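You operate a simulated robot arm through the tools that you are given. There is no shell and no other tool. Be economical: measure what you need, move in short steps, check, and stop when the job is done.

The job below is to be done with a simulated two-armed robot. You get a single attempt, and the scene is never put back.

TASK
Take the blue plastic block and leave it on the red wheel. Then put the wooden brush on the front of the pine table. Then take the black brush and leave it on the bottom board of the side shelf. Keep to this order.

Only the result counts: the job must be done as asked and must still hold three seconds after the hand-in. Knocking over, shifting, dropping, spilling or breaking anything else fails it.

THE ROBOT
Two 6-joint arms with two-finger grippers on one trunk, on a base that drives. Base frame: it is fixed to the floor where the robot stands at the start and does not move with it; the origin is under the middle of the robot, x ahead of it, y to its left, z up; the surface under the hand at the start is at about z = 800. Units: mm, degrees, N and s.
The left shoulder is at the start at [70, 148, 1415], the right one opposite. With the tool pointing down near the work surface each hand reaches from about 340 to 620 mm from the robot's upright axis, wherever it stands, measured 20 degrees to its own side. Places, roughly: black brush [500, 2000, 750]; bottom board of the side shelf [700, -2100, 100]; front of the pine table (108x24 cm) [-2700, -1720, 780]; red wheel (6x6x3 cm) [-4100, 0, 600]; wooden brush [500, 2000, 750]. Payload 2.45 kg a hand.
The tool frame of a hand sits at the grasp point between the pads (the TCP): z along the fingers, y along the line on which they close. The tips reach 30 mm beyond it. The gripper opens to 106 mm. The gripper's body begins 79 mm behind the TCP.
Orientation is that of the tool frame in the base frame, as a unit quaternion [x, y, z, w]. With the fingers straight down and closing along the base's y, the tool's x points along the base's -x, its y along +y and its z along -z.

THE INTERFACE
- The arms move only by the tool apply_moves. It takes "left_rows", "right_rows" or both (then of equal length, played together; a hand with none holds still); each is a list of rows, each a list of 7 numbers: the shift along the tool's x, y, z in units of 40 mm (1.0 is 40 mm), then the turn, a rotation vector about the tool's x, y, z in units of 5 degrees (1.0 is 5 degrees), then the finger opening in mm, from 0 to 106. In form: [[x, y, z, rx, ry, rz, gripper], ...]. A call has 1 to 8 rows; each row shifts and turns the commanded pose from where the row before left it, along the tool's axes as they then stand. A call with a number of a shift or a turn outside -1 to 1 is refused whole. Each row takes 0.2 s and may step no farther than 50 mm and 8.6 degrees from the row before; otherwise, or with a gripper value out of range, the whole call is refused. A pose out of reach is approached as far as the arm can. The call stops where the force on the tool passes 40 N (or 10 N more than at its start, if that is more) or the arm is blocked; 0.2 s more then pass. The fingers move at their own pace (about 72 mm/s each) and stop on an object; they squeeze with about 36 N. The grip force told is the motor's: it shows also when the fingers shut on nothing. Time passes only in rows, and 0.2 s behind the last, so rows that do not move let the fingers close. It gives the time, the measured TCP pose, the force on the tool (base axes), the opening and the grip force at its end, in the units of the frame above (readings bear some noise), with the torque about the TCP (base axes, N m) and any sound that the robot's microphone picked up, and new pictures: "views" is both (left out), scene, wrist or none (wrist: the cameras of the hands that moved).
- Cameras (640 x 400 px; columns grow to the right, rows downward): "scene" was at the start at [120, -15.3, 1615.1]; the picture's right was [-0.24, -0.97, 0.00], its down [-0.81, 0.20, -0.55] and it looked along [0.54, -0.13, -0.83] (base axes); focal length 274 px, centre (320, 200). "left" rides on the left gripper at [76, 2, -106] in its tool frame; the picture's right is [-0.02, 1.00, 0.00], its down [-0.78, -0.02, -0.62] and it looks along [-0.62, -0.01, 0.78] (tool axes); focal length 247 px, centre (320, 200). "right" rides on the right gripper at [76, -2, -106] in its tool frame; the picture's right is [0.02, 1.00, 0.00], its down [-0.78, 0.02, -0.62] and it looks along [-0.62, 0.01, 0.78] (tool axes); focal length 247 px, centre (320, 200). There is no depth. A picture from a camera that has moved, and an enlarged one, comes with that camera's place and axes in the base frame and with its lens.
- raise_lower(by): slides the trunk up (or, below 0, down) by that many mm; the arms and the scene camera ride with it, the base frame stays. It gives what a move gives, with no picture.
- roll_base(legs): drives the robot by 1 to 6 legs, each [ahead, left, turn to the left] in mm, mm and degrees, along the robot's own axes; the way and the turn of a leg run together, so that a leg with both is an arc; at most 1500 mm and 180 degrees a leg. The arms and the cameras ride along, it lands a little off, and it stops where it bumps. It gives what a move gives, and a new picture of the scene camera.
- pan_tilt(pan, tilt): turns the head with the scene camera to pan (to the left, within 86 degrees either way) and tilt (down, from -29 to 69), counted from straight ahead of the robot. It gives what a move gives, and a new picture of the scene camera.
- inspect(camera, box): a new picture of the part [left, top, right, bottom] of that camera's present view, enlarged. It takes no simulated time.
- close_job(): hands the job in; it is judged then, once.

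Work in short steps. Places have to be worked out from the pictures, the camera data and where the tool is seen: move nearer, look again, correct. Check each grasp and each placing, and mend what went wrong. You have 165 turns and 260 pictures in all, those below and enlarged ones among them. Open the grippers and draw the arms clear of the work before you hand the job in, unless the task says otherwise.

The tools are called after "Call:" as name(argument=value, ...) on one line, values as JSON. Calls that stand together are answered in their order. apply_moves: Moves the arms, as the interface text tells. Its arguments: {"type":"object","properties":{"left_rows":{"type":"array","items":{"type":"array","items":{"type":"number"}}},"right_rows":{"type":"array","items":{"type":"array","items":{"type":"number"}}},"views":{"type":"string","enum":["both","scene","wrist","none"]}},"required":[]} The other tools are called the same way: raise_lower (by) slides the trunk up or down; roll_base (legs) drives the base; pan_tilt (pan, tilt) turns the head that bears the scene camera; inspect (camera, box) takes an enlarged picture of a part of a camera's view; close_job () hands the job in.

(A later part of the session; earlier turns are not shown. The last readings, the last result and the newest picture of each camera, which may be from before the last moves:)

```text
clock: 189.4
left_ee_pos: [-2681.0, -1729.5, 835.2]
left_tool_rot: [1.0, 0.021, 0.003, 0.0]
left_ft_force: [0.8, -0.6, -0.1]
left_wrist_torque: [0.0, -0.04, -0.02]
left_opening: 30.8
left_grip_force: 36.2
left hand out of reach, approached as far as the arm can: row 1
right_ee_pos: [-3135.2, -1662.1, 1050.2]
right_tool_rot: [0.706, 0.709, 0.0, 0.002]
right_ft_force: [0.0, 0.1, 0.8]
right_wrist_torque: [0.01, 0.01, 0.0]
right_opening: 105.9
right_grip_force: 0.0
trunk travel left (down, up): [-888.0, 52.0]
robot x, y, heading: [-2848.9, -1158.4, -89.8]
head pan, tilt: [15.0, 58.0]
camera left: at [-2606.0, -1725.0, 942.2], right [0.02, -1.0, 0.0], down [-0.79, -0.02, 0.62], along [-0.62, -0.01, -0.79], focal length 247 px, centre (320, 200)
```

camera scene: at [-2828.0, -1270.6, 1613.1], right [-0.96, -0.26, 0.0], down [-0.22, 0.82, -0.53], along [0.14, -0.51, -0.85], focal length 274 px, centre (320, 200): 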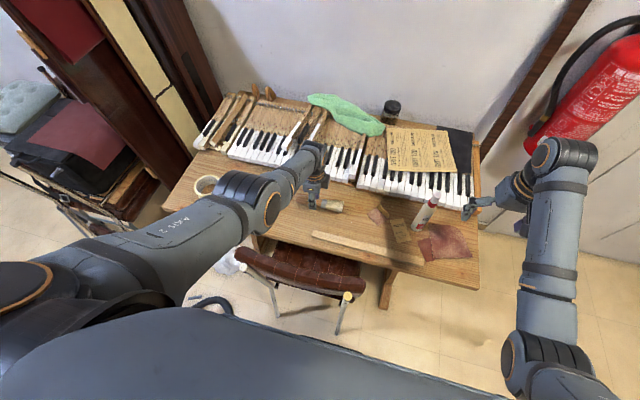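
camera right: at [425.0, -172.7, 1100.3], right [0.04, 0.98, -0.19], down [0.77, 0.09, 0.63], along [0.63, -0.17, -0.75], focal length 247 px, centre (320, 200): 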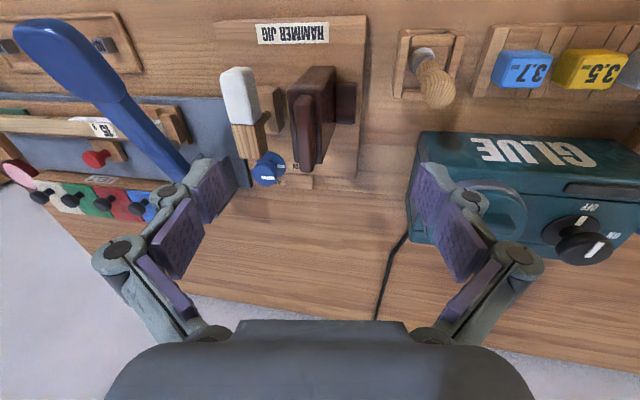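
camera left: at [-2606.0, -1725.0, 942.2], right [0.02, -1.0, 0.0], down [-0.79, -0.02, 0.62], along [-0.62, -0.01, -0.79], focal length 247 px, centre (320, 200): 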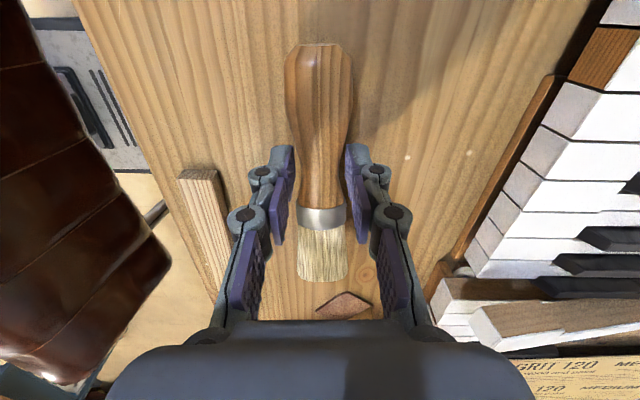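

Arm reach is exhausted downward; I lower the trunk in small steps instead.

Call:
raise_lower(by=-10)

Call:
raise_lower(by=-5)

Call:
raise_lower(by=-3)

```text
clock: 190.0
left_ee_pos: [-2682.3, -1727.6, 823.4]
left_tool_rot: [1.0, 0.02, 0.002, 0.0]
left_ft_force: [-0.7, 0.0, -0.1]
left_wrist_torque: [0.03, -0.03, -0.01]
left_opening: 30.8
left_grip_force: 36.0
right_ee_pos: [-3133.8, -1662.1, 1040.8]
right_tool_rot: [0.706, 0.708, -0.001, 0.001]
right_ft_force: [0.1, -0.1, -0.3]
right_wrist_torque: [-0.01, -0.02, -0.06]
right_opening: 106.1
right_grip_force: 0.0
trunk travel left (down, up): [-878.0, 62.0]
robot x, y, heading: [-2846.6, -1155.8, -89.7]
head pan, tilt: [15.0, 58.0]
```

```text
clock: 190.5
left_ee_pos: [-2680.6, -1729.6, 817.7]
left_tool_rot: [1.0, 0.021, 0.003, 0.0]
left_ft_force: [-0.2, -0.7, -0.2]
left_wrist_torque: [0.01, -0.07, 0.0]
left_opening: 30.7
left_grip_force: 36.3
right_ee_pos: [-3134.6, -1662.0, 1033.5]
right_tool_rot: [0.706, 0.708, 0.0, 0.0]
right_ft_force: [-0.3, -0.6, -0.6]
right_wrist_torque: [-0.03, -0.01, 0.0]
right_opening: 106.1
right_grip_force: 0.1
trunk travel left (down, up): [-873.0, 67.0]
robot x, y, heading: [-2851.7, -1155.0, -89.8]
head pan, tilt: [15.0, 58.0]
```

```text
clock: 191.0
left_ee_pos: [-2680.7, -1728.3, 816.2]
left_tool_rot: [1.0, 0.02, 0.003, 0.001]
left_ft_force: [0.0, -0.2, -1.3]
left_wrist_torque: [-0.01, -0.02, 0.02]
left_opening: 31.1
left_grip_force: 35.9
right_ee_pos: [-3134.1, -1661.9, 1032.2]
right_tool_rot: [0.706, 0.708, 0.0, 0.002]
right_ft_force: [0.2, -0.1, 0.6]
right_wrist_torque: [-0.02, 0.04, 0.02]
right_opening: 106.0
right_grip_force: 0.0
trunk travel left (down, up): [-870.0, 70.0]
robot x, y, heading: [-2845.1, -1156.1, -89.7]
head pan, tilt: [15.0, 58.0]
```

Call:
inspect(camera="scene", box=[260, 160, 380, 240])

Call:
raise_lower(by=-4)

Call:
raise_lower(by=-4)

Call:
raise_lower(by=-3)

```text
5.00 times, centred on (320, 200) of scene
camera zoom: at [-2828.0, -1272.1, 1595.0], right [-0.96, -0.26, 0.0], down [-0.22, 0.82, -0.53], along [0.14, -0.51, -0.85], focal length 1371 px, centre (320, 200)
```

zoom: 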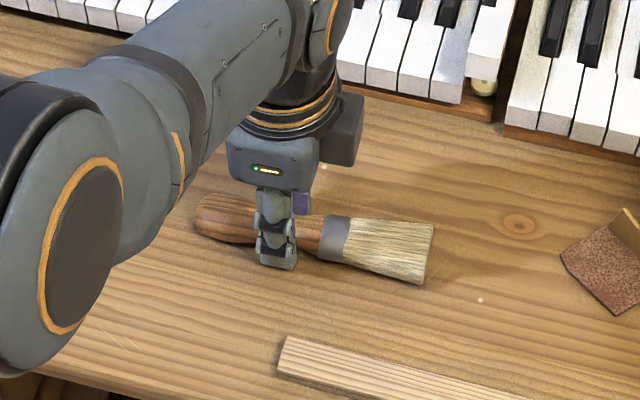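

```text
clock: 191.6
left_ee_pos: [-2681.3, -1728.9, 814.1]
left_tool_rot: [1.0, 0.021, 0.002, 0.003]
left_ft_force: [2.7, 1.7, 19.1]
left_wrist_torque: [0.2, 0.42, -0.08]
left_opening: 31.0
left_grip_force: 35.7
right_ee_pos: [-3133.7, -1659.6, 1029.1]
right_tool_rot: [0.706, 0.709, -0.001, 0.002]
right_ft_force: [-0.1, -1.0, -0.4]
right_wrist_torque: [0.03, 0.01, 0.02]
right_opening: 106.0
right_grip_force: 0.1
trunk travel left (down, up): [-866.0, 74.0]
robot x, y, heading: [-2846.4, -1157.5, -89.6]
head pan, tilt: [15.0, 58.0]
```

```text
clock: 192.1
left_ee_pos: [-2682.2, -1727.1, 811.2]
left_tool_rot: [1.0, 0.021, 0.002, 0.003]
left_ft_force: [1.3, -2.5, 30.1]
left_wrist_torque: [-0.02, -0.06, -0.06]
left_opening: 31.2
left_grip_force: 35.9
right_ee_pos: [-3134.3, -1658.5, 1026.3]
right_tool_rot: [0.706, 0.708, -0.001, 0.002]
right_ft_force: [-0.6, -0.1, -0.3]
right_wrist_torque: [0.06, 0.0, -0.04]
right_opening: 106.2
right_grip_force: 0.1
trunk travel left (down, up): [-862.0, 78.0]
robot x, y, heading: [-2845.6, -1152.8, -89.9]
head pan, tilt: [15.0, 58.0]
```

```text
clock: 192.7
left_ee_pos: [-2681.0, -1730.0, 810.9]
left_tool_rot: [1.0, 0.021, 0.003, 0.004]
left_ft_force: [1.2, 8.9, 20.0]
left_wrist_torque: [0.45, 0.0, 0.02]
left_opening: 30.7
left_grip_force: 36.3
right_ee_pos: [-3134.2, -1658.3, 1023.1]
right_tool_rot: [0.706, 0.708, -0.002, 0.003]
right_ft_force: [-0.4, 0.2, 0.1]
right_wrist_torque: [-0.03, -0.01, 0.04]
right_opening: 106.1
right_grip_force: 0.1
trunk travel left (down, up): [-859.0, 81.0]
robot x, y, heading: [-2847.3, -1156.2, -89.6]
head pan, tilt: [15.0, 58.0]
stopped: the force on the tool passed its limit at 41 N (the readings are from after the stop); the commanded pose is now the measured one
```

Brush is on the table. Relieve 4 mm of pressing, open, then lift clear.

Call:
raise_lower(by=3)

Call:
apply_moves(left_rows=[[0, 0, 0, 0, 0, 0, 34], [0, 0, 0, 0, 0, 0, 44], [0, 0, 0, 0, 0, 0, 56], [0, 0, 0, 0, 0, 0, 60], [0, 0, -0.4, 0, 0, 0, 60], [0, 0, -0.8, 0, 0, 0, 60], [0, 0, -1, 0, 0, 0, 60], [0, 0, -1, 0, 0, 0, 60]], views="both")

Call:
inspect(camera="scene", box=[260, 160, 380, 240])

```text
clock: 193.2
left_ee_pos: [-2681.9, -1731.3, 810.4]
left_tool_rot: [1.0, 0.02, 0.003, 0.005]
left_ft_force: [-0.8, 0.4, 1.8]
left_wrist_torque: [0.03, 0.07, -0.02]
left_opening: 31.2
left_grip_force: 35.9
right_ee_pos: [-3134.4, -1661.1, 1025.0]
right_tool_rot: [0.706, 0.709, 0.0, 0.001]
right_ft_force: [-0.3, -0.7, -0.2]
right_wrist_torque: [0.03, 0.0, 0.0]
right_opening: 106.2
right_grip_force: 0.1
trunk travel left (down, up): [-862.0, 78.0]
robot x, y, heading: [-2846.6, -1156.7, -89.8]
head pan, tilt: [15.0, 58.0]
```

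```text
clock: 195.0
left_ee_pos: [-2681.5, -1729.8, 938.5]
left_tool_rot: [1.0, 0.02, 0.003, 0.003]
left_ft_force: [0.7, -0.7, -0.1]
left_wrist_torque: [0.0, -0.01, 0.01]
left_opening: 59.9
left_grip_force: 0.1
right_ee_pos: [-3134.8, -1661.1, 1025.2]
right_tool_rot: [0.706, 0.708, 0.0, 0.001]
right_ft_force: [-0.7, 0.1, 0.7]
right_wrist_torque: [0.03, 0.0, -0.01]
right_opening: 105.8
right_grip_force: 0.0
trunk travel left (down, up): [-862.0, 78.0]
robot x, y, heading: [-2845.2, -1156.7, -89.9]
head pan, tilt: [15.0, 58.0]
camera scene: at [-2828.3, -1270.6, 1587.3], right [-0.96, -0.26, 0.0], down [-0.22, 0.82, -0.53], along [0.14, -0.51, -0.85], focal length 274 px, centre (320, 200)
camera left: at [-2606.0, -1724.8, 1046.4], right [0.02, -1.0, 0.0], down [-0.79, -0.01, 0.62], along [-0.62, -0.02, -0.79], focal length 247 px, centre (320, 200)
```

scene: 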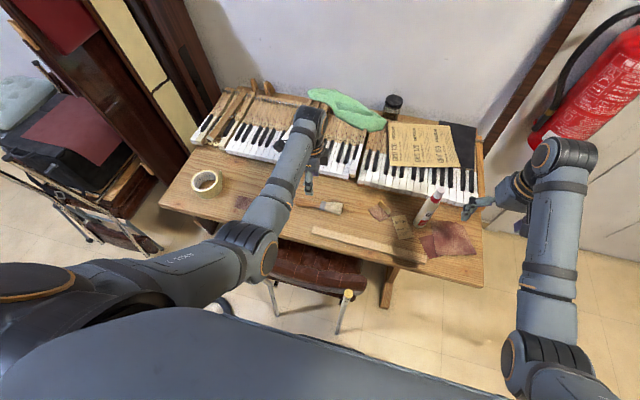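
left: 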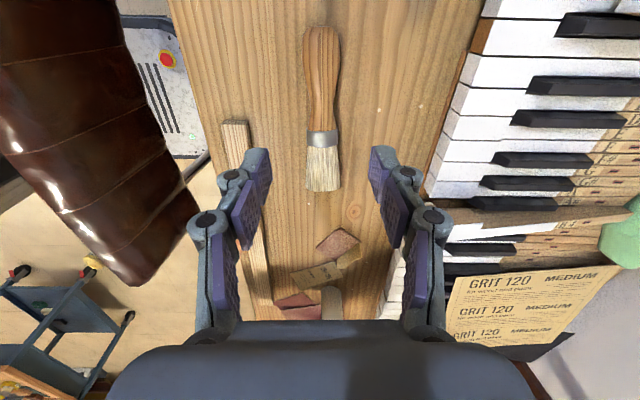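

```text
5.00 times, centred on (320, 200) of scene
camera zoom: at [-2828.3, -1270.6, 1587.3], right [-0.96, -0.26, 0.0], down [-0.22, 0.82, -0.53], along [0.14, -0.51, -0.85], focal length 1371 px, centre (320, 200)
```

zoom: 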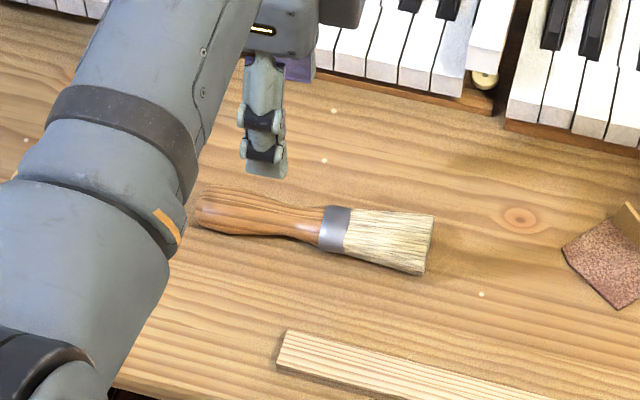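

The wooden brush lies on the table front. Raise, back away, and turn toward the brush bench again.

Call:
raise_lower(by=60)

Call:
roll_base(legs=[[-900, 0, 0], [0, 0, 90]])

Call:
apply_moves(left_rows=[[0, 0, 0, 0, 0, -1, 60], [0, 0, 0, 0, 0, -1, 60], [0, 0, 0, 0, 0, -1, 60], [0, 0, 0, 0, 0, -1, 60], [0, 0, 0, 0, 0, -1, 60], [0, 0, 0, 0, 0, -1, 60], [0, 0, 0, 0, 0, -1, 60], [0, 0, 0, 0, 0, -1, 60]], views="none")

Call:
apply_moves(left_rows=[[0, 0, 0, 0, 0, -1, 60], [0, 0, 0, 0, 0, -1, 60], [0, 0, 0, 0, 0, -1, 60], [0, 0, 0, 0, 0, -1, 60], [0, 0, 0, 0, 0, -1, 60], [0, 0, 0, 0, 0, -1, 60], [0, 0, 0, 0, 0, -1, 60], [0, 0, 0, 0, 0, -1, 60]], views="none")

Call:
pan_tilt(pan=0, tilt=35)

```text
clock: 196.0
left_ee_pos: [-2681.1, -1730.8, 997.0]
left_tool_rot: [1.0, 0.021, 0.002, 0.002]
left_ft_force: [-0.8, 0.0, -0.3]
left_wrist_torque: [0.02, 0.0, 0.0]
left_opening: 59.9
left_grip_force: 0.1
right_ee_pos: [-3135.0, -1661.9, 1083.4]
right_tool_rot: [0.706, 0.708, 0.0, 0.001]
right_ft_force: [0.4, 0.1, 0.4]
right_wrist_torque: [0.02, -0.01, 0.03]
right_opening: 106.1
right_grip_force: 0.2
trunk travel left (down, up): [-922.0, 18.0]
robot x, y, heading: [-2847.9, -1156.7, -89.7]
head pan, tilt: [15.0, 58.0]
```

```text
clock: 204.6
left_ee_pos: [-2285.2, -80.9, 996.9]
left_tool_rot: [0.686, 0.727, 0.004, 0.0]
left_ft_force: [-0.2, -0.8, 0.2]
left_wrist_torque: [0.02, 0.0, -0.01]
left_opening: 59.7
left_grip_force: 0.0
right_ee_pos: [-2345.1, -535.1, 1084.6]
right_tool_rot: [-0.01, 1.0, 0.002, 0.001]
right_ft_force: [0.2, -0.7, -0.2]
right_wrist_torque: [-0.01, 0.0, -0.03]
right_opening: 106.2
right_grip_force: 0.0
trunk travel left (down, up): [-922.0, 18.0]
robot x, y, heading: [-2854.4, -258.9, 1.4]
head pan, tilt: [15.0, 58.0]
camera scene: at [-2737.8, -234.4, 1647.3], right [0.28, -0.96, 0.0], down [-0.81, -0.24, -0.53], along [0.51, 0.15, -0.85], focal length 274 px, centre (320, 200)
```

scene: 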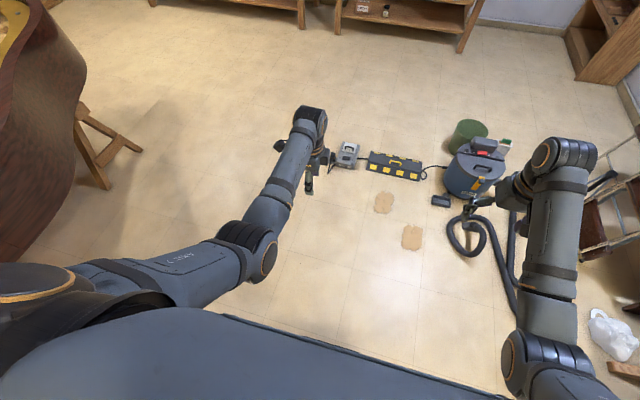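

```text
clock: 206.4
left_ee_pos: [-2284.8, -81.2, 997.4]
left_tool_rot: [0.395, 0.919, 0.004, 0.0]
left_ft_force: [-0.5, 0.0, -0.1]
left_wrist_torque: [-0.02, 0.0, 0.0]
left_opening: 60.2
left_grip_force: 0.1
right_ee_pos: [-2346.3, -534.9, 1084.7]
right_tool_rot: [-0.011, 1.0, 0.002, 0.002]
right_ft_force: [-0.4, 0.0, -0.1]
right_wrist_torque: [0.0, 0.02, -0.02]
right_opening: 105.8
right_grip_force: 0.0
trunk travel left (down, up): [-922.0, 18.0]
robot x, y, heading: [-2855.8, -254.8, 1.3]
head pan, tilt: [15.0, 58.0]
```

```text
clock: 208.2
left_ee_pos: [-2284.3, -79.9, 997.7]
left_tool_rot: [0.058, 0.998, 0.004, 0.003]
left_ft_force: [-0.1, -0.2, -0.3]
left_wrist_torque: [-0.01, 0.0, 0.0]
left_opening: 60.1
left_grip_force: 0.0
right_ee_pos: [-2345.1, -534.3, 1084.7]
right_tool_rot: [-0.011, 1.0, 0.001, 0.001]
right_ft_force: [0.3, 0.3, 0.8]
right_wrist_torque: [-0.02, 0.03, 0.0]
right_opening: 106.1
right_grip_force: 0.0
trunk travel left (down, up): [-922.0, 18.0]
robot x, y, heading: [-2857.5, -257.0, 1.1]
head pan, tilt: [15.0, 58.0]
```

```text
clock: 209.1
left_ee_pos: [-2284.3, -80.7, 996.4]
left_tool_rot: [0.059, 0.998, 0.004, 0.002]
left_ft_force: [0.1, 0.9, 0.6]
left_wrist_torque: [0.03, -0.02, 0.0]
left_opening: 60.1
left_grip_force: 0.1
right_ee_pos: [-2345.9, -534.7, 1084.2]
right_tool_rot: [-0.01, 1.0, 0.001, 0.001]
right_ft_force: [0.2, 0.5, 0.2]
right_wrist_torque: [-0.05, 0.02, 0.03]
right_opening: 106.0
right_grip_force: 0.1
trunk travel left (down, up): [-922.0, 18.0]
robot x, y, heading: [-2854.0, -256.7, 1.3]
head pan, tilt: [0.0, 35.0]
camera scene: at [-2715.9, -251.4, 1679.1], right [0.02, -1.0, 0.0], down [-0.57, -0.01, -0.82], along [0.82, 0.02, -0.57], focal length 274 px, centre (320, 200)
```

scene: 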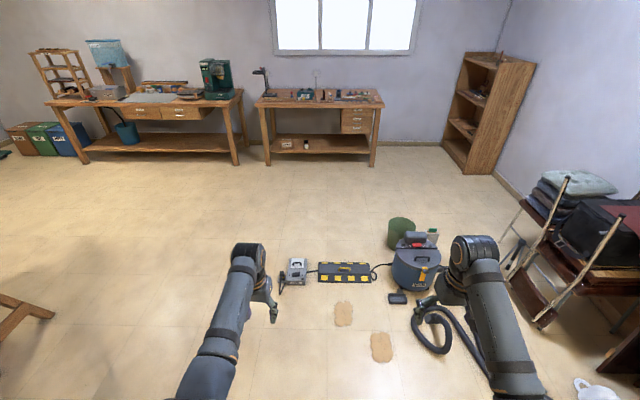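

Same route back: diagonal past the socket, ahead, then strafe left to y≈1920.

Call:
roll_base(legs=[[850, 750, 0], [1250, 0, 0], [0, 1380, 0]])

```text
clock: 227.0
left_ee_pos: [-322.2, 2111.2, 997.5]
left_tool_rot: [0.035, 0.999, 0.004, 0.001]
left_ft_force: [0.2, 0.0, 0.8]
left_wrist_torque: [0.01, -0.02, -0.02]
left_opening: 60.0
left_grip_force: 0.0
right_ee_pos: [-362.4, 1653.7, 1084.9]
right_tool_rot: [-0.033, 0.999, 0.001, 0.001]
right_ft_force: [-0.2, 0.0, 0.3]
right_wrist_torque: [0.02, 0.02, 0.0]
right_opening: 105.9
right_grip_force: 0.1
trunk travel left (down, up): [-922.0, 18.0]
robot x, y, heading: [-886.0, 1906.7, 3.8]
head pan, tilt: [0.0, 35.0]
camera scene: at [-745.6, 1919.1, 1679.2], right [0.07, -1.0, 0.0], down [-0.57, -0.04, -0.82], along [0.82, 0.05, -0.57], focal length 274 px, centre (320, 200)
```

scene: 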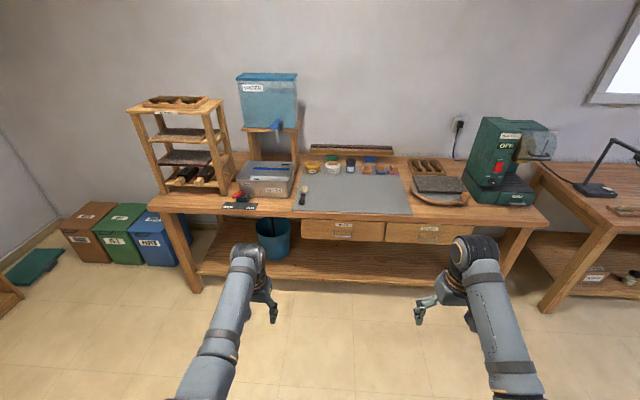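

Correct heading and approach; then tilt the tool 45° forward so the pick matches the later low-shelf placing.

Call:
roll_base(legs=[[0, 0, -3.7], [780, 10, 0]])

Call:
apply_moves(left_rows=[[0, 0, 0, 0, -1, -0.6, 60], [0, 0, 0, 0, -1, 0, 60], [0, 0, 0, 0, -1, 0, 60], [0, 0, 0, 0, -1, 0, 60], [0, 0, 0, 0, -1, 0, 60], [0, 0, 0, 0, -1, 0, 60], [0, 0, 0, 0, -1, 0, 60], [0, 0, 0, 0, -1, 0, 60]], views="wrist")

```text
clock: 231.7
left_ee_pos: [482.1, 2073.3, 997.4]
left_tool_rot: [0.074, 0.997, 0.004, 0.004]
left_ft_force: [-0.3, -0.3, 1.3]
left_wrist_torque: [0.01, 0.0, 0.01]
left_opening: 60.2
left_grip_force: 0.1
right_ee_pos: [406.5, 1619.1, 1083.7]
right_tool_rot: [0.006, 1.0, 0.001, 0.0]
right_ft_force: [0.1, -0.3, -0.4]
right_wrist_torque: [-0.02, -0.03, -0.03]
right_opening: 105.9
right_grip_force: 0.0
trunk travel left (down, up): [-922.0, 18.0]
robot x, y, heading: [-94.4, 1917.5, -0.8]
head pan, tilt: [0.0, 35.0]
camera scene: at [44.6, 1915.5, 1679.3], right [-0.01, -1.0, 0.0], down [-0.57, 0.01, -0.82], along [0.82, -0.01, -0.57], focal length 274 px, centre (320, 200)
```

scene: 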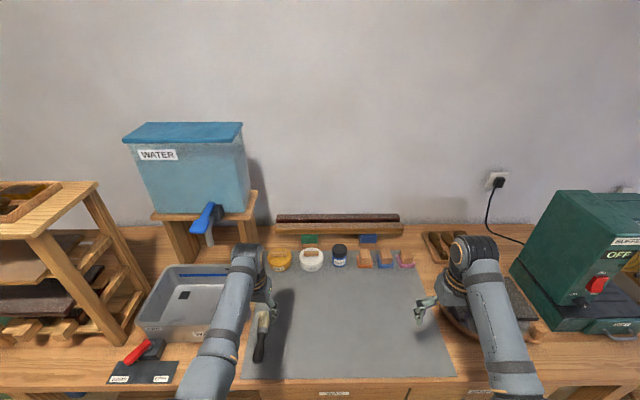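

```text
clock: 233.4
left_ee_pos: [482.0, 2073.3, 997.8]
left_tool_rot: [0.046, 0.938, -0.015, 0.344]
left_ft_force: [0.3, -0.6, -0.3]
left_wrist_torque: [0.0, -0.03, -0.02]
left_opening: 59.9
left_grip_force: 0.0
right_ee_pos: [405.8, 1619.7, 1085.3]
right_tool_rot: [0.006, 1.0, 0.001, 0.001]
right_ft_force: [0.1, -0.3, 0.6]
right_wrist_torque: [0.0, 0.02, 0.04]
right_opening: 106.0
right_grip_force: 0.1
trunk travel left (down, up): [-922.0, 18.0]
robot x, y, heading: [-95.2, 1917.5, -0.5]
head pan, tilt: [0.0, 35.0]
camera left: at [355.3, 2088.1, 1031.6], right [0.11, 0.99, 0.02], down [0.19, -0.04, 0.98], along [0.98, -0.11, -0.19], focal length 247 px, centre (320, 200)
```

left: 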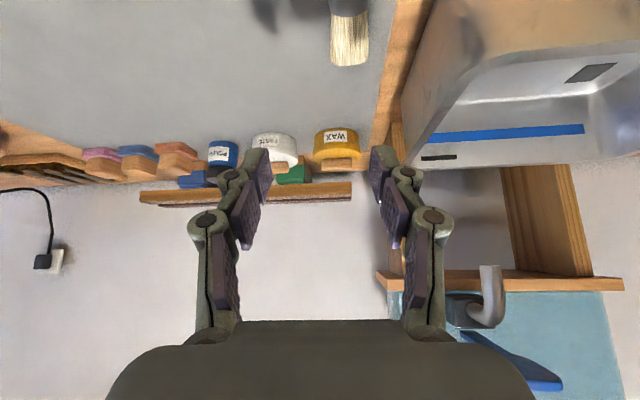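

Tilt 40° works. Correct yaw ~5.6°, shift to y≈2096 and descend to ~890.

Call:
apply_moves(left_rows=[[0, 0.57, 0, -0.72, 0, -0.86, 60], [0.58, 0, 0.69, 0, 0, 0, 60], [0.58, 0, 0.69, 0, 0, 0, 60], [0.58, 0, 0.69, 0, 0, 0, 60], [0, 0, 0, 0, 0, 0, 60]], views="both")

Call:
inspect(camera="scene", box=[200, 260, 320, 360])

```text
clock: 234.7
left_ee_pos: [487.7, 2098.0, 888.1]
left_tool_rot: [0.0, 0.939, 0.003, 0.345]
left_ft_force: [0.4, 0.3, 0.0]
left_wrist_torque: [0.04, 0.01, -0.02]
left_opening: 59.9
left_grip_force: 0.0
right_ee_pos: [406.9, 1620.8, 1083.9]
right_tool_rot: [0.007, 1.0, 0.001, 0.0]
right_ft_force: [0.0, 0.0, -1.4]
right_wrist_torque: [-0.01, -0.01, 0.0]
right_opening: 106.0
right_grip_force: 0.2
trunk travel left (down, up): [-922.0, 18.0]
robot x, y, heading: [-93.3, 1914.3, -0.7]
head pan, tilt: [0.0, 35.0]
camera scene: at [45.5, 1915.4, 1679.2], right [-0.01, -1.0, 0.0], down [-0.57, 0.01, -0.82], along [0.82, -0.01, -0.57], focal length 274 px, centre (320, 200)
camera left: at [359.5, 2100.7, 922.3], right [0.01, 1.0, 0.02], down [0.2, -0.02, 0.98], along [0.98, -0.01, -0.2], focal length 247 px, centre (320, 200)
```

scene: 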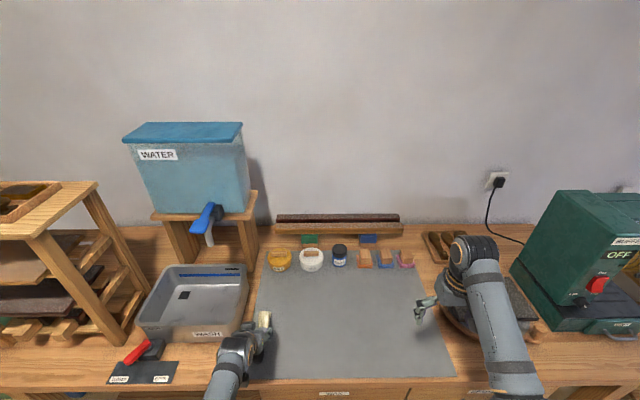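
left: 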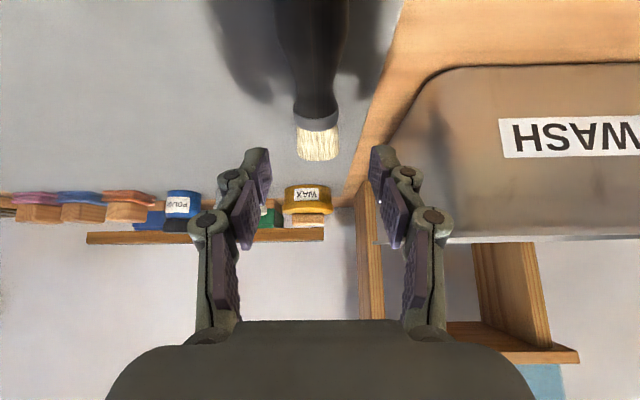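

```text
4.00 times, centred on (260, 310) of scene
camera zoom: at [45.5, 1915.4, 1679.2], right [-0.01, -1.0, 0.0], down [-0.57, 0.01, -0.82], along [0.82, -0.01, -0.57], focal length 1097 px, centre (560, -240)
```

zoom: 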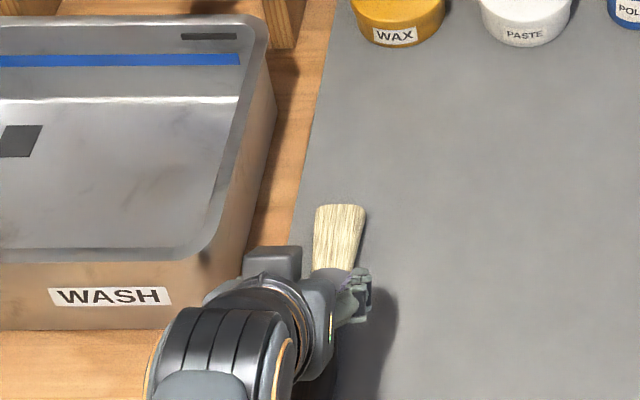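

Aligned. Descend to ~842 and close on the handle.

Call:
apply_moves(left_rows=[[0.37, -0.04, 0.44, 0, 0, 0, 60], [0.37, 0, 0.44, 0, 0, 0, 60], [0, 0, 0, 0, 0, 0, 60], [0, 0, 0, 0, 0, 0, 30], [0, 0, 0, 0, 0, 0, 10], [0, 0, 0, 0, 0, 0, 5], [0, 0, 0, 0, 0, 0, 5]], views="wrist")

```text
clock: 236.2
left_ee_pos: [484.7, 2095.4, 843.4]
left_tool_rot: [0.0, 0.938, 0.002, 0.346]
left_ft_force: [-0.4, 0.7, 0.7]
left_wrist_torque: [0.02, -0.03, 0.02]
left_opening: 30.9
left_grip_force: 35.8
right_ee_pos: [406.7, 1619.9, 1085.4]
right_tool_rot: [0.006, 1.0, 0.001, 0.001]
right_ft_force: [-0.1, 0.6, 0.1]
right_wrist_torque: [0.01, -0.01, -0.01]
right_opening: 106.0
right_grip_force: 0.1
trunk travel left (down, up): [-922.0, 18.0]
robot x, y, heading: [-91.9, 1916.0, -0.8]
head pan, tilt: [0.0, 35.0]
camera left: at [357.4, 2098.4, 876.7], right [0.02, 1.0, 0.02], down [0.2, -0.02, 0.98], along [0.98, -0.01, -0.2], focal length 247 px, centre (320, 200)
```

left: 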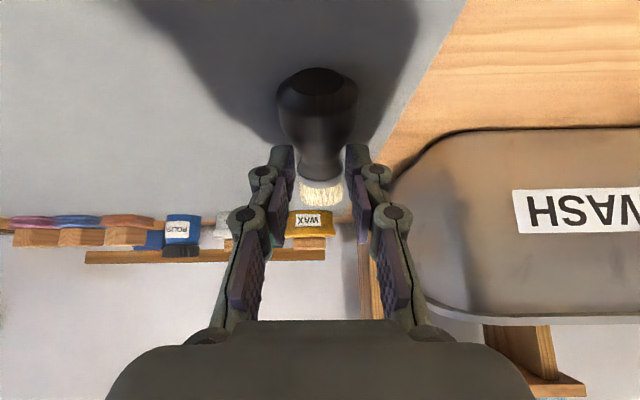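

Gripped at 31 mm. Lift straight up.

Call:
apply_moves(left_rows=[[-0.2, 0, -0.24, 0, 0, 0, 5], [-0.45, 0, -0.53, 0, 0, 0, 5], [-0.64, 0, -0.76, 0, 0, 0, 5], [-0.64, 0, -0.76, 0, 0, 0, 5], [-0.64, 0, -0.76, 0, 0, 0, 5]], views="both")

```text
clock: 237.4
left_ee_pos: [483.1, 2092.8, 1001.1]
left_tool_rot: [0.0, 0.939, 0.003, 0.345]
left_ft_force: [-0.4, -0.1, -1.0]
left_wrist_torque: [0.03, 0.01, -0.02]
left_opening: 30.9
left_grip_force: 35.6
right_ee_pos: [407.5, 1619.5, 1084.5]
right_tool_rot: [0.006, 1.0, 0.001, 0.001]
right_ft_force: [0.1, 0.4, 0.1]
right_wrist_torque: [-0.02, 0.02, -0.01]
right_opening: 106.2
right_grip_force: 0.0
trunk travel left (down, up): [-922.0, 18.0]
robot x, y, heading: [-94.0, 1916.3, -0.8]
head pan, tilt: [0.0, 35.0]
camera scene: at [45.4, 1915.0, 1679.2], right [-0.01, -1.0, 0.0], down [-0.57, 0.01, -0.82], along [0.82, -0.01, -0.57], focal length 274 px, centre (320, 200)
camera left: at [356.4, 2096.9, 1035.0], right [0.02, 1.0, 0.02], down [0.2, -0.02, 0.98], along [0.98, -0.01, -0.2], focal length 247 px, centre (320, 200)
```

scene: 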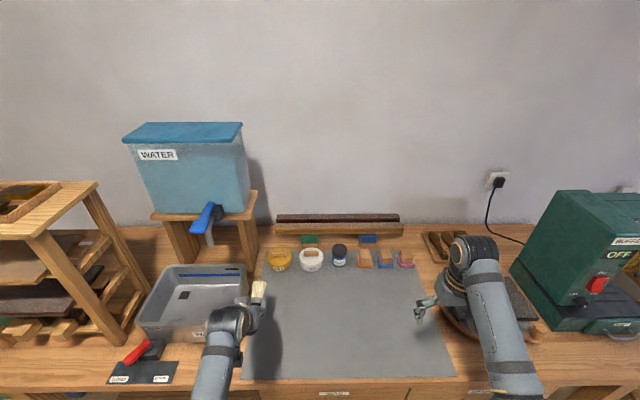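
left: 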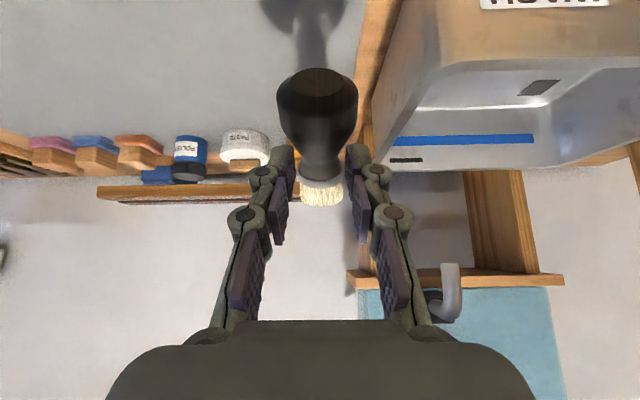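

Black brush is held. Back off 400 and strafe right along x≈-480 toward the shelf.

Call:
roll_base(legs=[[-400, 0, 0.8], [0, -1450, 0]])

Call:
roll_base(legs=[[0, -1400, 0]])

Call:
pan_tilt(pan=-70, tilt=35)

```text
clock: 246.7
left_ee_pos: [129.8, 689.8, 1001.2]
left_tool_rot: [-0.035, 0.938, 0.014, 0.345]
left_ft_force: [-0.1, -0.6, -1.0]
left_wrist_torque: [-0.02, -0.01, -0.02]
left_opening: 30.7
left_grip_force: 36.1
right_ee_pos: [88.0, 210.9, 1085.2]
right_tool_rot: [-0.031, 1.0, 0.001, 0.001]
right_ft_force: [0.0, -0.1, -0.5]
right_wrist_torque: [0.0, 0.01, -0.03]
right_opening: 106.1
right_grip_force: 0.1
trunk travel left (down, up): [-922.0, 18.0]
robot x, y, heading: [-433.4, 468.9, 3.4]
head pan, tilt: [0.0, 35.0]
camera scene: at [-294.4, 479.2, 1679.2], right [0.06, -1.0, 0.0], down [-0.57, -0.04, -0.82], along [0.82, 0.05, -0.57], focal length 274 px, centre (320, 200)
```

scene: 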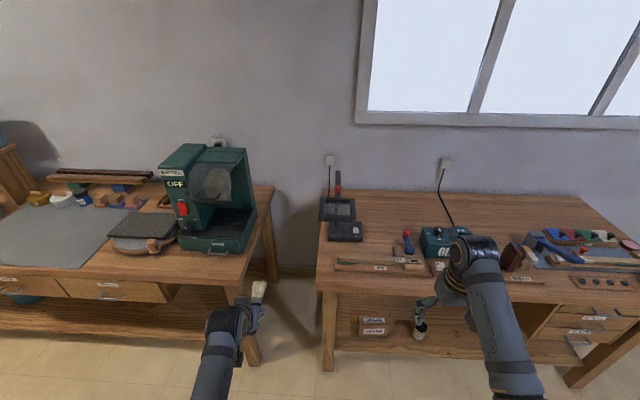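

```text
clock: 253.8
left_ee_pos: [193.2, -750.8, 1000.7]
left_tool_rot: [-0.012, 0.938, 0.007, 0.345]
left_ft_force: [0.1, 0.2, -0.3]
left_wrist_torque: [0.02, 0.02, -0.01]
left_opening: 30.9
left_grip_force: 36.1
right_ee_pos: [126.2, -1226.4, 1084.2]
right_tool_rot: [-0.005, 1.0, 0.001, 0.002]
right_ft_force: [-0.1, 0.2, 0.1]
right_wrist_torque: [0.0, 0.0, 0.0]
right_opening: 105.6
right_grip_force: 0.0
trunk travel left (down, up): [-922.0, 18.0]
robot x, y, heading: [-381.9, -943.8, 0.7]
head pan, tilt: [0.0, 35.0]
camera scene: at [-242.2, -939.6, 1679.2], right [0.01, -1.0, 0.0], down [-0.57, -0.01, -0.82], along [0.82, 0.01, -0.57], focal length 274 px, centre (320, 200)
```

scene: 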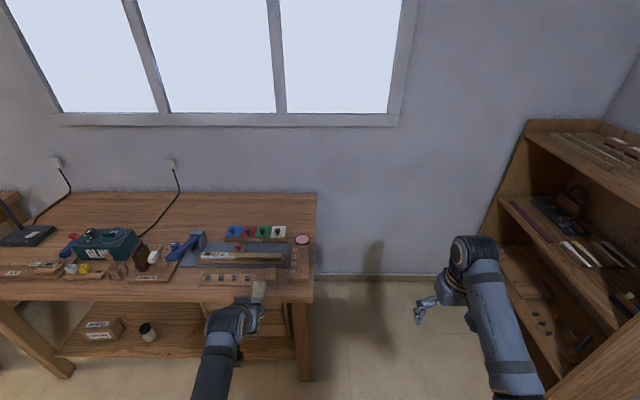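

```text
clock: 255.2
left_ee_pos: [192.0, -751.6, 1000.4]
left_tool_rot: [-0.011, 0.939, 0.006, 0.345]
left_ft_force: [0.4, 0.1, -0.7]
left_wrist_torque: [-0.02, 0.02, 0.01]
left_opening: 30.9
left_grip_force: 35.9
right_ee_pos: [126.4, -1227.7, 1084.0]
right_tool_rot: [-0.005, 1.0, 0.001, 0.0]
right_ft_force: [-0.4, 0.6, 0.5]
right_wrist_torque: [0.03, 0.04, 0.02]
right_opening: 106.1
right_grip_force: 0.2
trunk travel left (down, up): [-922.0, 18.0]
robot x, y, heading: [-384.0, -940.6, 0.4]
head pan, tilt: [-70.0, 35.0]
camera scene: at [-299.1, -1023.6, 1679.2], right [-0.94, -0.35, 0.0], down [-0.2, 0.54, -0.82], along [0.29, -0.77, -0.57], focal length 274 px, centre (320, 200)
```

scene: 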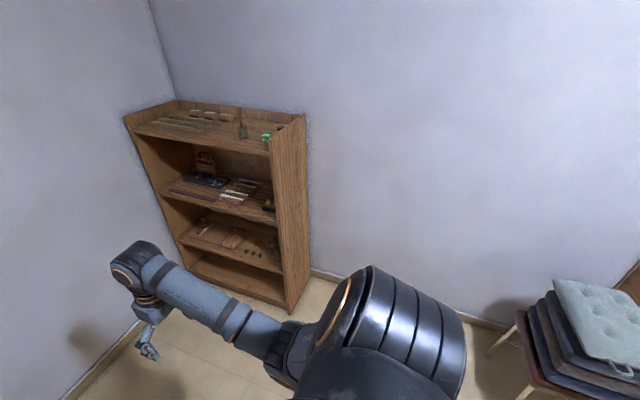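

Strafe right 250 more, turn right 90°, then strafe left toward the shelf front.

Call:
roll_base(legs=[[0, -245, 0], [0, 0, -90]])

Call:
pan_tilt(pan=30, tilt=40)

```text
clock: 260.7
left_ee_pos: [-157.8, -1753.3, 1001.5]
left_tool_rot: [0.64, 0.687, -0.234, 0.253]
left_ft_force: [0.3, 0.9, 0.5]
left_wrist_torque: [0.02, -0.01, 0.01]
left_opening: 31.0
left_grip_force: 35.9
right_ee_pos: [-636.5, -1711.0, 1084.9]
right_tool_rot: [0.685, 0.728, 0.0, 0.001]
right_ft_force: [-0.9, -0.2, -0.1]
right_wrist_torque: [0.01, 0.02, 0.01]
right_opening: 105.9
right_grip_force: 0.1
trunk travel left (down, up): [-922.0, 18.0]
robot x, y, heading: [-377.0, -1189.5, -86.4]
head pan, tilt: [-70.0, 35.0]
camera scene: at [-455.0, -1273.8, 1679.2], right [-0.4, 0.92, 0.0], down [0.53, 0.23, -0.82], along [-0.75, -0.33, -0.57], focal length 274 px, centre (320, 200)
```

scene: 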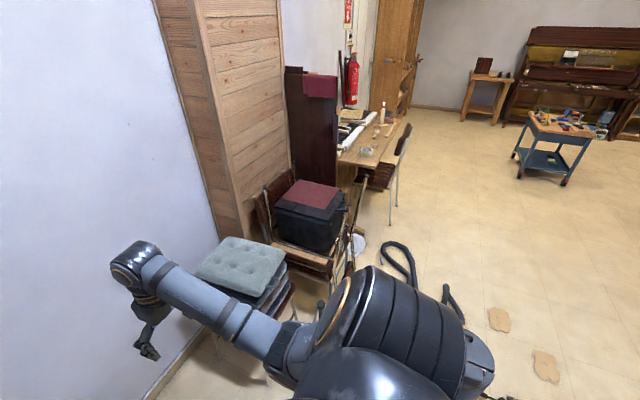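

```text
clock: 262.4
left_ee_pos: [-157.7, -1753.7, 1001.9]
left_tool_rot: [0.639, 0.688, -0.233, 0.254]
left_ft_force: [0.6, 0.1, -0.6]
left_wrist_torque: [0.02, -0.04, 0.0]
left_opening: 30.8
left_grip_force: 36.4
right_ee_pos: [-637.2, -1710.8, 1083.5]
right_tool_rot: [0.684, 0.729, 0.001, 0.002]
right_ft_force: [0.4, -0.4, -0.3]
right_wrist_torque: [-0.01, -0.02, -0.02]
right_opening: 105.9
right_grip_force: 0.1
trunk travel left (down, up): [-922.0, 18.0]
robot x, y, heading: [-377.6, -1189.3, -86.5]
head pan, tilt: [30.0, 40.0]
camera scene: at [-327.6, -1309.6, 1671.6], right [-0.83, -0.55, 0.0], down [-0.35, 0.54, -0.77], along [0.42, -0.64, -0.64], focal length 274 px, centre (320, 200)
```

scene: 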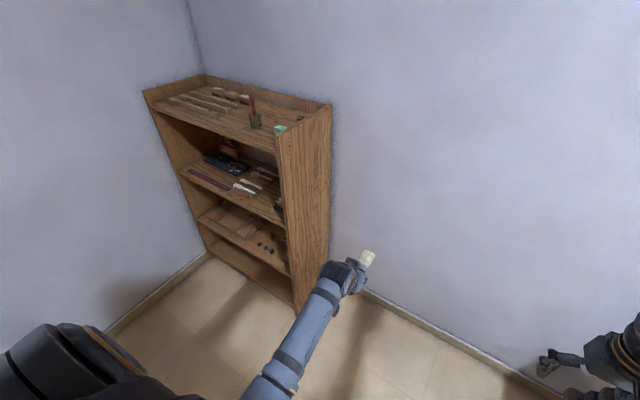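

Shelf front is at y≈-1970, x≈280–1100. Fix heading and strafe left to bring the left hand to x≈540.

Call:
roll_base(legs=[[0, 0, -3.5], [0, 720, 0]])

Call:
pan_tilt(pan=5, tilt=50)

```text
clock: 266.8
left_ee_pos: [522.9, -1773.7, 1000.8]
left_tool_rot: [0.665, 0.663, -0.242, 0.245]
left_ft_force: [0.7, 0.3, 0.3]
left_wrist_torque: [0.02, 0.0, 0.0]
left_opening: 30.8
left_grip_force: 36.5
right_ee_pos: [49.8, -1694.3, 1084.2]
right_tool_rot: [0.713, 0.701, 0.001, 0.001]
right_ft_force: [-0.3, 0.2, 0.7]
right_wrist_torque: [0.04, 0.0, -0.03]
right_opening: 106.4
right_grip_force: 0.1
trunk travel left (down, up): [-922.0, 18.0]
robot x, y, heading: [346.9, -1192.5, -90.9]
head pan, tilt: [30.0, 40.0]
camera scene: at [387.9, -1318.3, 1671.7], right [-0.87, -0.49, 0.0], down [-0.31, 0.56, -0.77], along [0.37, -0.67, -0.64], focal length 274 px, centre (320, 200)
```

scene: 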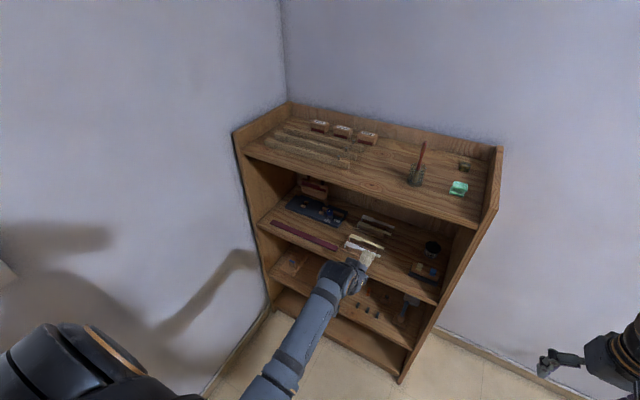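

```text
clock: 267.7
left_ee_pos: [524.8, -1773.8, 1000.5]
left_tool_rot: [0.665, 0.663, -0.243, 0.243]
left_ft_force: [-0.2, 0.6, -0.3]
left_wrist_torque: [0.04, 0.0, -0.04]
left_opening: 30.7
left_grip_force: 36.0
right_ee_pos: [51.0, -1694.8, 1084.5]
right_tool_rot: [0.713, 0.701, 0.0, 0.001]
right_ft_force: [-0.5, -0.6, 0.4]
right_wrist_torque: [0.02, 0.01, 0.02]
right_opening: 106.2
right_grip_force: 0.0
trunk travel left (down, up): [-922.0, 18.0]
robot x, y, heading: [348.0, -1194.9, -90.7]
head pan, tilt: [5.0, 50.0]
camera scene: at [353.8, -1320.7, 1657.5], right [-1.0, -0.07, 0.0], down [-0.06, 0.76, -0.64], along [0.05, -0.64, -0.77], focal length 274 px, centre (320, 200)
```

scene: 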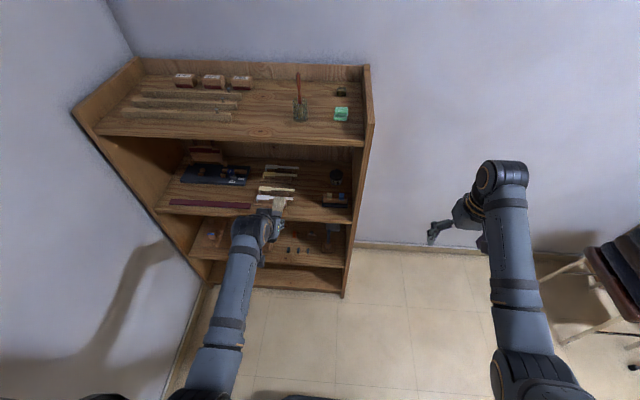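

Call:
inspect(camera="scene", box=[180, 180, 380, 310])

```text
3.08 times, centred on (280, 245) of scene
camera zoom: at [353.8, -1320.7, 1657.5], right [-1.0, -0.07, 0.0], down [-0.06, 0.76, -0.64], along [0.05, -0.64, -0.77], focal length 844 px, centre (443, 62)
```

zoom: 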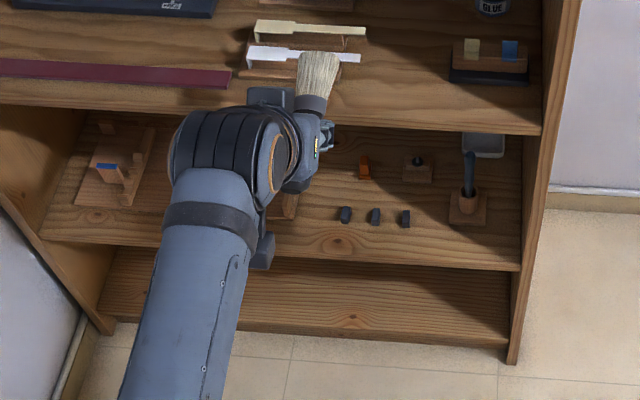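

Bottom board is empty, ~250 mm of headroom. Lower the trunk in front of the shelf (brush tip is ~90 mm ahead of it).

Call:
raise_lower(by=-500)

Call:
raise_lower(by=-300)

Call:
pan_tilt(pan=10, tilt=35)

Call:
apply_moves(left_rows=[[0, 0, 0, 0, 0, 0, 5]], views="wrist")

```text
refused: -500 is not a number from -400 to 400
```

```text
clock: 270.7
left_ee_pos: [523.0, -1774.0, 701.2]
left_tool_rot: [0.665, 0.662, -0.244, 0.245]
left_ft_force: [0.9, -0.1, -0.8]
left_wrist_torque: [0.0, -0.01, 0.04]
left_opening: 30.7
left_grip_force: 36.2
right_ee_pos: [49.8, -1694.5, 783.7]
right_tool_rot: [0.713, 0.702, -0.001, 0.001]
right_ft_force: [-0.2, -0.4, -0.3]
right_wrist_torque: [-0.01, 0.0, -0.01]
right_opening: 105.9
right_grip_force: 0.0
trunk travel left (down, up): [-622.0, 318.0]
robot x, y, heading: [346.3, -1197.5, -90.6]
head pan, tilt: [5.0, 50.0]
```

```text
clock: 271.5
left_ee_pos: [523.9, -1774.9, 702.2]
left_tool_rot: [0.665, 0.663, -0.243, 0.243]
left_ft_force: [-0.1, 0.4, -1.3]
left_wrist_torque: [0.01, 0.01, 0.01]
left_opening: 30.7
left_grip_force: 35.9
right_ee_pos: [50.2, -1695.0, 785.0]
right_tool_rot: [0.712, 0.702, 0.0, 0.001]
right_ft_force: [1.1, -0.8, -0.6]
right_wrist_torque: [0.0, 0.0, 0.02]
right_opening: 106.0
right_grip_force: 0.1
trunk travel left (down, up): [-622.0, 318.0]
robot x, y, heading: [347.4, -1196.0, -90.8]
head pan, tilt: [10.0, 35.0]
camera scene: at [361.6, -1330.8, 1379.1], right [-0.99, -0.16, 0.0], down [-0.09, 0.57, -0.82], along [0.13, -0.81, -0.57], focal length 274 px, centre (320, 200)
```

scene: 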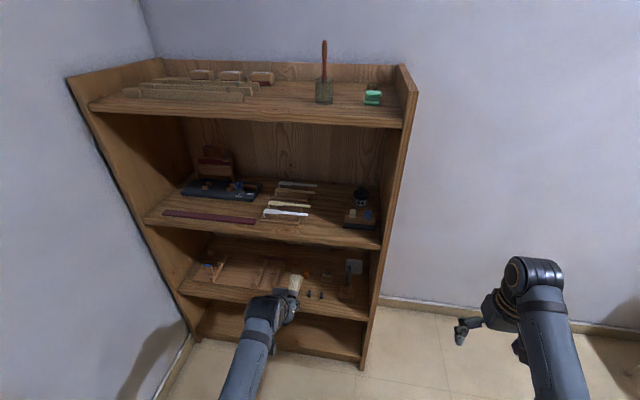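

```text
clock: 271.9
left_ee_pos: [523.0, -1774.5, 700.9]
left_tool_rot: [0.665, 0.663, -0.243, 0.244]
left_ft_force: [-1.0, -0.1, -0.9]
left_wrist_torque: [0.03, 0.02, 0.0]
left_opening: 30.8
left_grip_force: 35.4
right_ee_pos: [50.6, -1695.4, 783.7]
right_tool_rot: [0.713, 0.701, 0.0, 0.001]
right_ft_force: [0.2, -0.3, 0.9]
right_wrist_torque: [0.0, -0.01, 0.0]
right_opening: 106.3
right_grip_force: 0.1
trunk travel left (down, up): [-622.0, 318.0]
robot x, y, heading: [349.1, -1193.6, -91.1]
head pan, tilt: [10.0, 35.0]
camera left: at [525.3, -1645.3, 734.4], right [1.0, -0.02, 0.02], down [-0.02, -0.2, 0.98], along [-0.02, -0.98, -0.2], focal length 247 px, centre (320, 200)
```

left: 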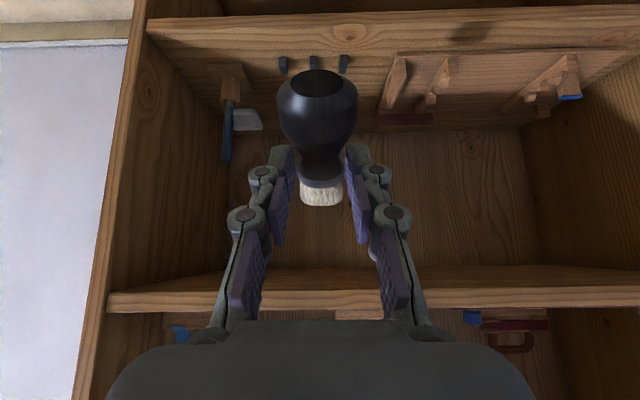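

Call:
raise_lower(by=-400)

Call:
apply_moves(left_rows=[[0, 0, 0, 0, 0, 0, 5]], views="both")

```text
clock: 275.7
left_ee_pos: [523.9, -1774.7, 301.2]
left_tool_rot: [0.664, 0.663, -0.244, 0.245]
left_ft_force: [0.9, 0.3, -0.5]
left_wrist_torque: [0.03, 0.01, -0.03]
left_opening: 30.8
left_grip_force: 35.8
right_ee_pos: [51.6, -1694.8, 385.2]
right_tool_rot: [0.713, 0.701, -0.001, 0.001]
right_ft_force: [-0.7, -0.7, -0.2]
right_wrist_torque: [-0.01, 0.02, 0.01]
right_opening: 105.8
right_grip_force: 0.1
trunk travel left (down, up): [-222.0, 718.0]
robot x, y, heading: [346.6, -1194.8, -91.0]
head pan, tilt: [10.0, 35.0]
```

```text
clock: 276.1
left_ee_pos: [524.5, -1772.9, 300.9]
left_tool_rot: [0.665, 0.662, -0.243, 0.244]
left_ft_force: [0.1, -0.2, -0.9]
left_wrist_torque: [0.03, 0.0, -0.04]
left_opening: 30.9
left_grip_force: 36.2
right_ee_pos: [50.1, -1695.9, 383.7]
right_tool_rot: [0.712, 0.702, 0.0, 0.002]
right_ft_force: [0.1, 0.1, 0.2]
right_wrist_torque: [-0.01, 0.0, -0.01]
right_opening: 106.1
right_grip_force: 0.0
trunk travel left (down, up): [-222.0, 718.0]
robot x, y, heading: [345.9, -1196.3, -90.5]
head pan, tilt: [10.0, 35.0]
camera scene: at [361.7, -1330.7, 979.2], right [-0.99, -0.16, 0.0], down [-0.09, 0.57, -0.82], along [0.13, -0.81, -0.57], focal length 274 px, centre (320, 200)
camera left: at [525.3, -1645.2, 334.4], right [1.0, -0.02, 0.02], down [-0.02, -0.2, 0.98], along [-0.02, -0.98, -0.2], focal length 247 px, centre (320, 200)
```

scene: 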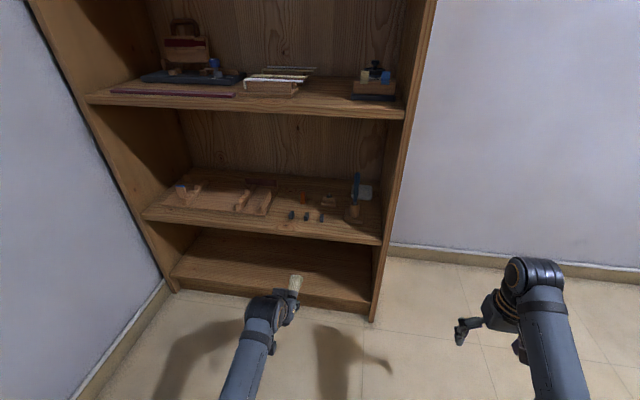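
left: 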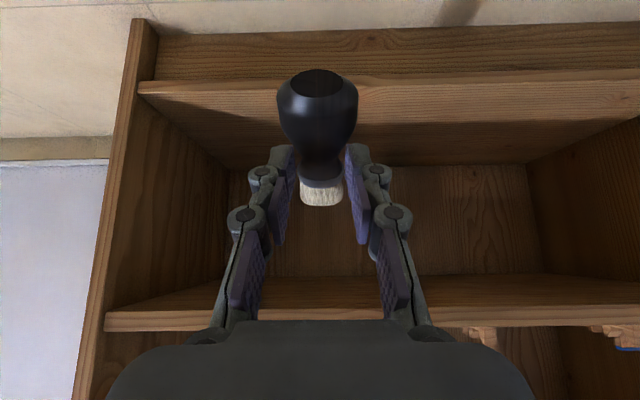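

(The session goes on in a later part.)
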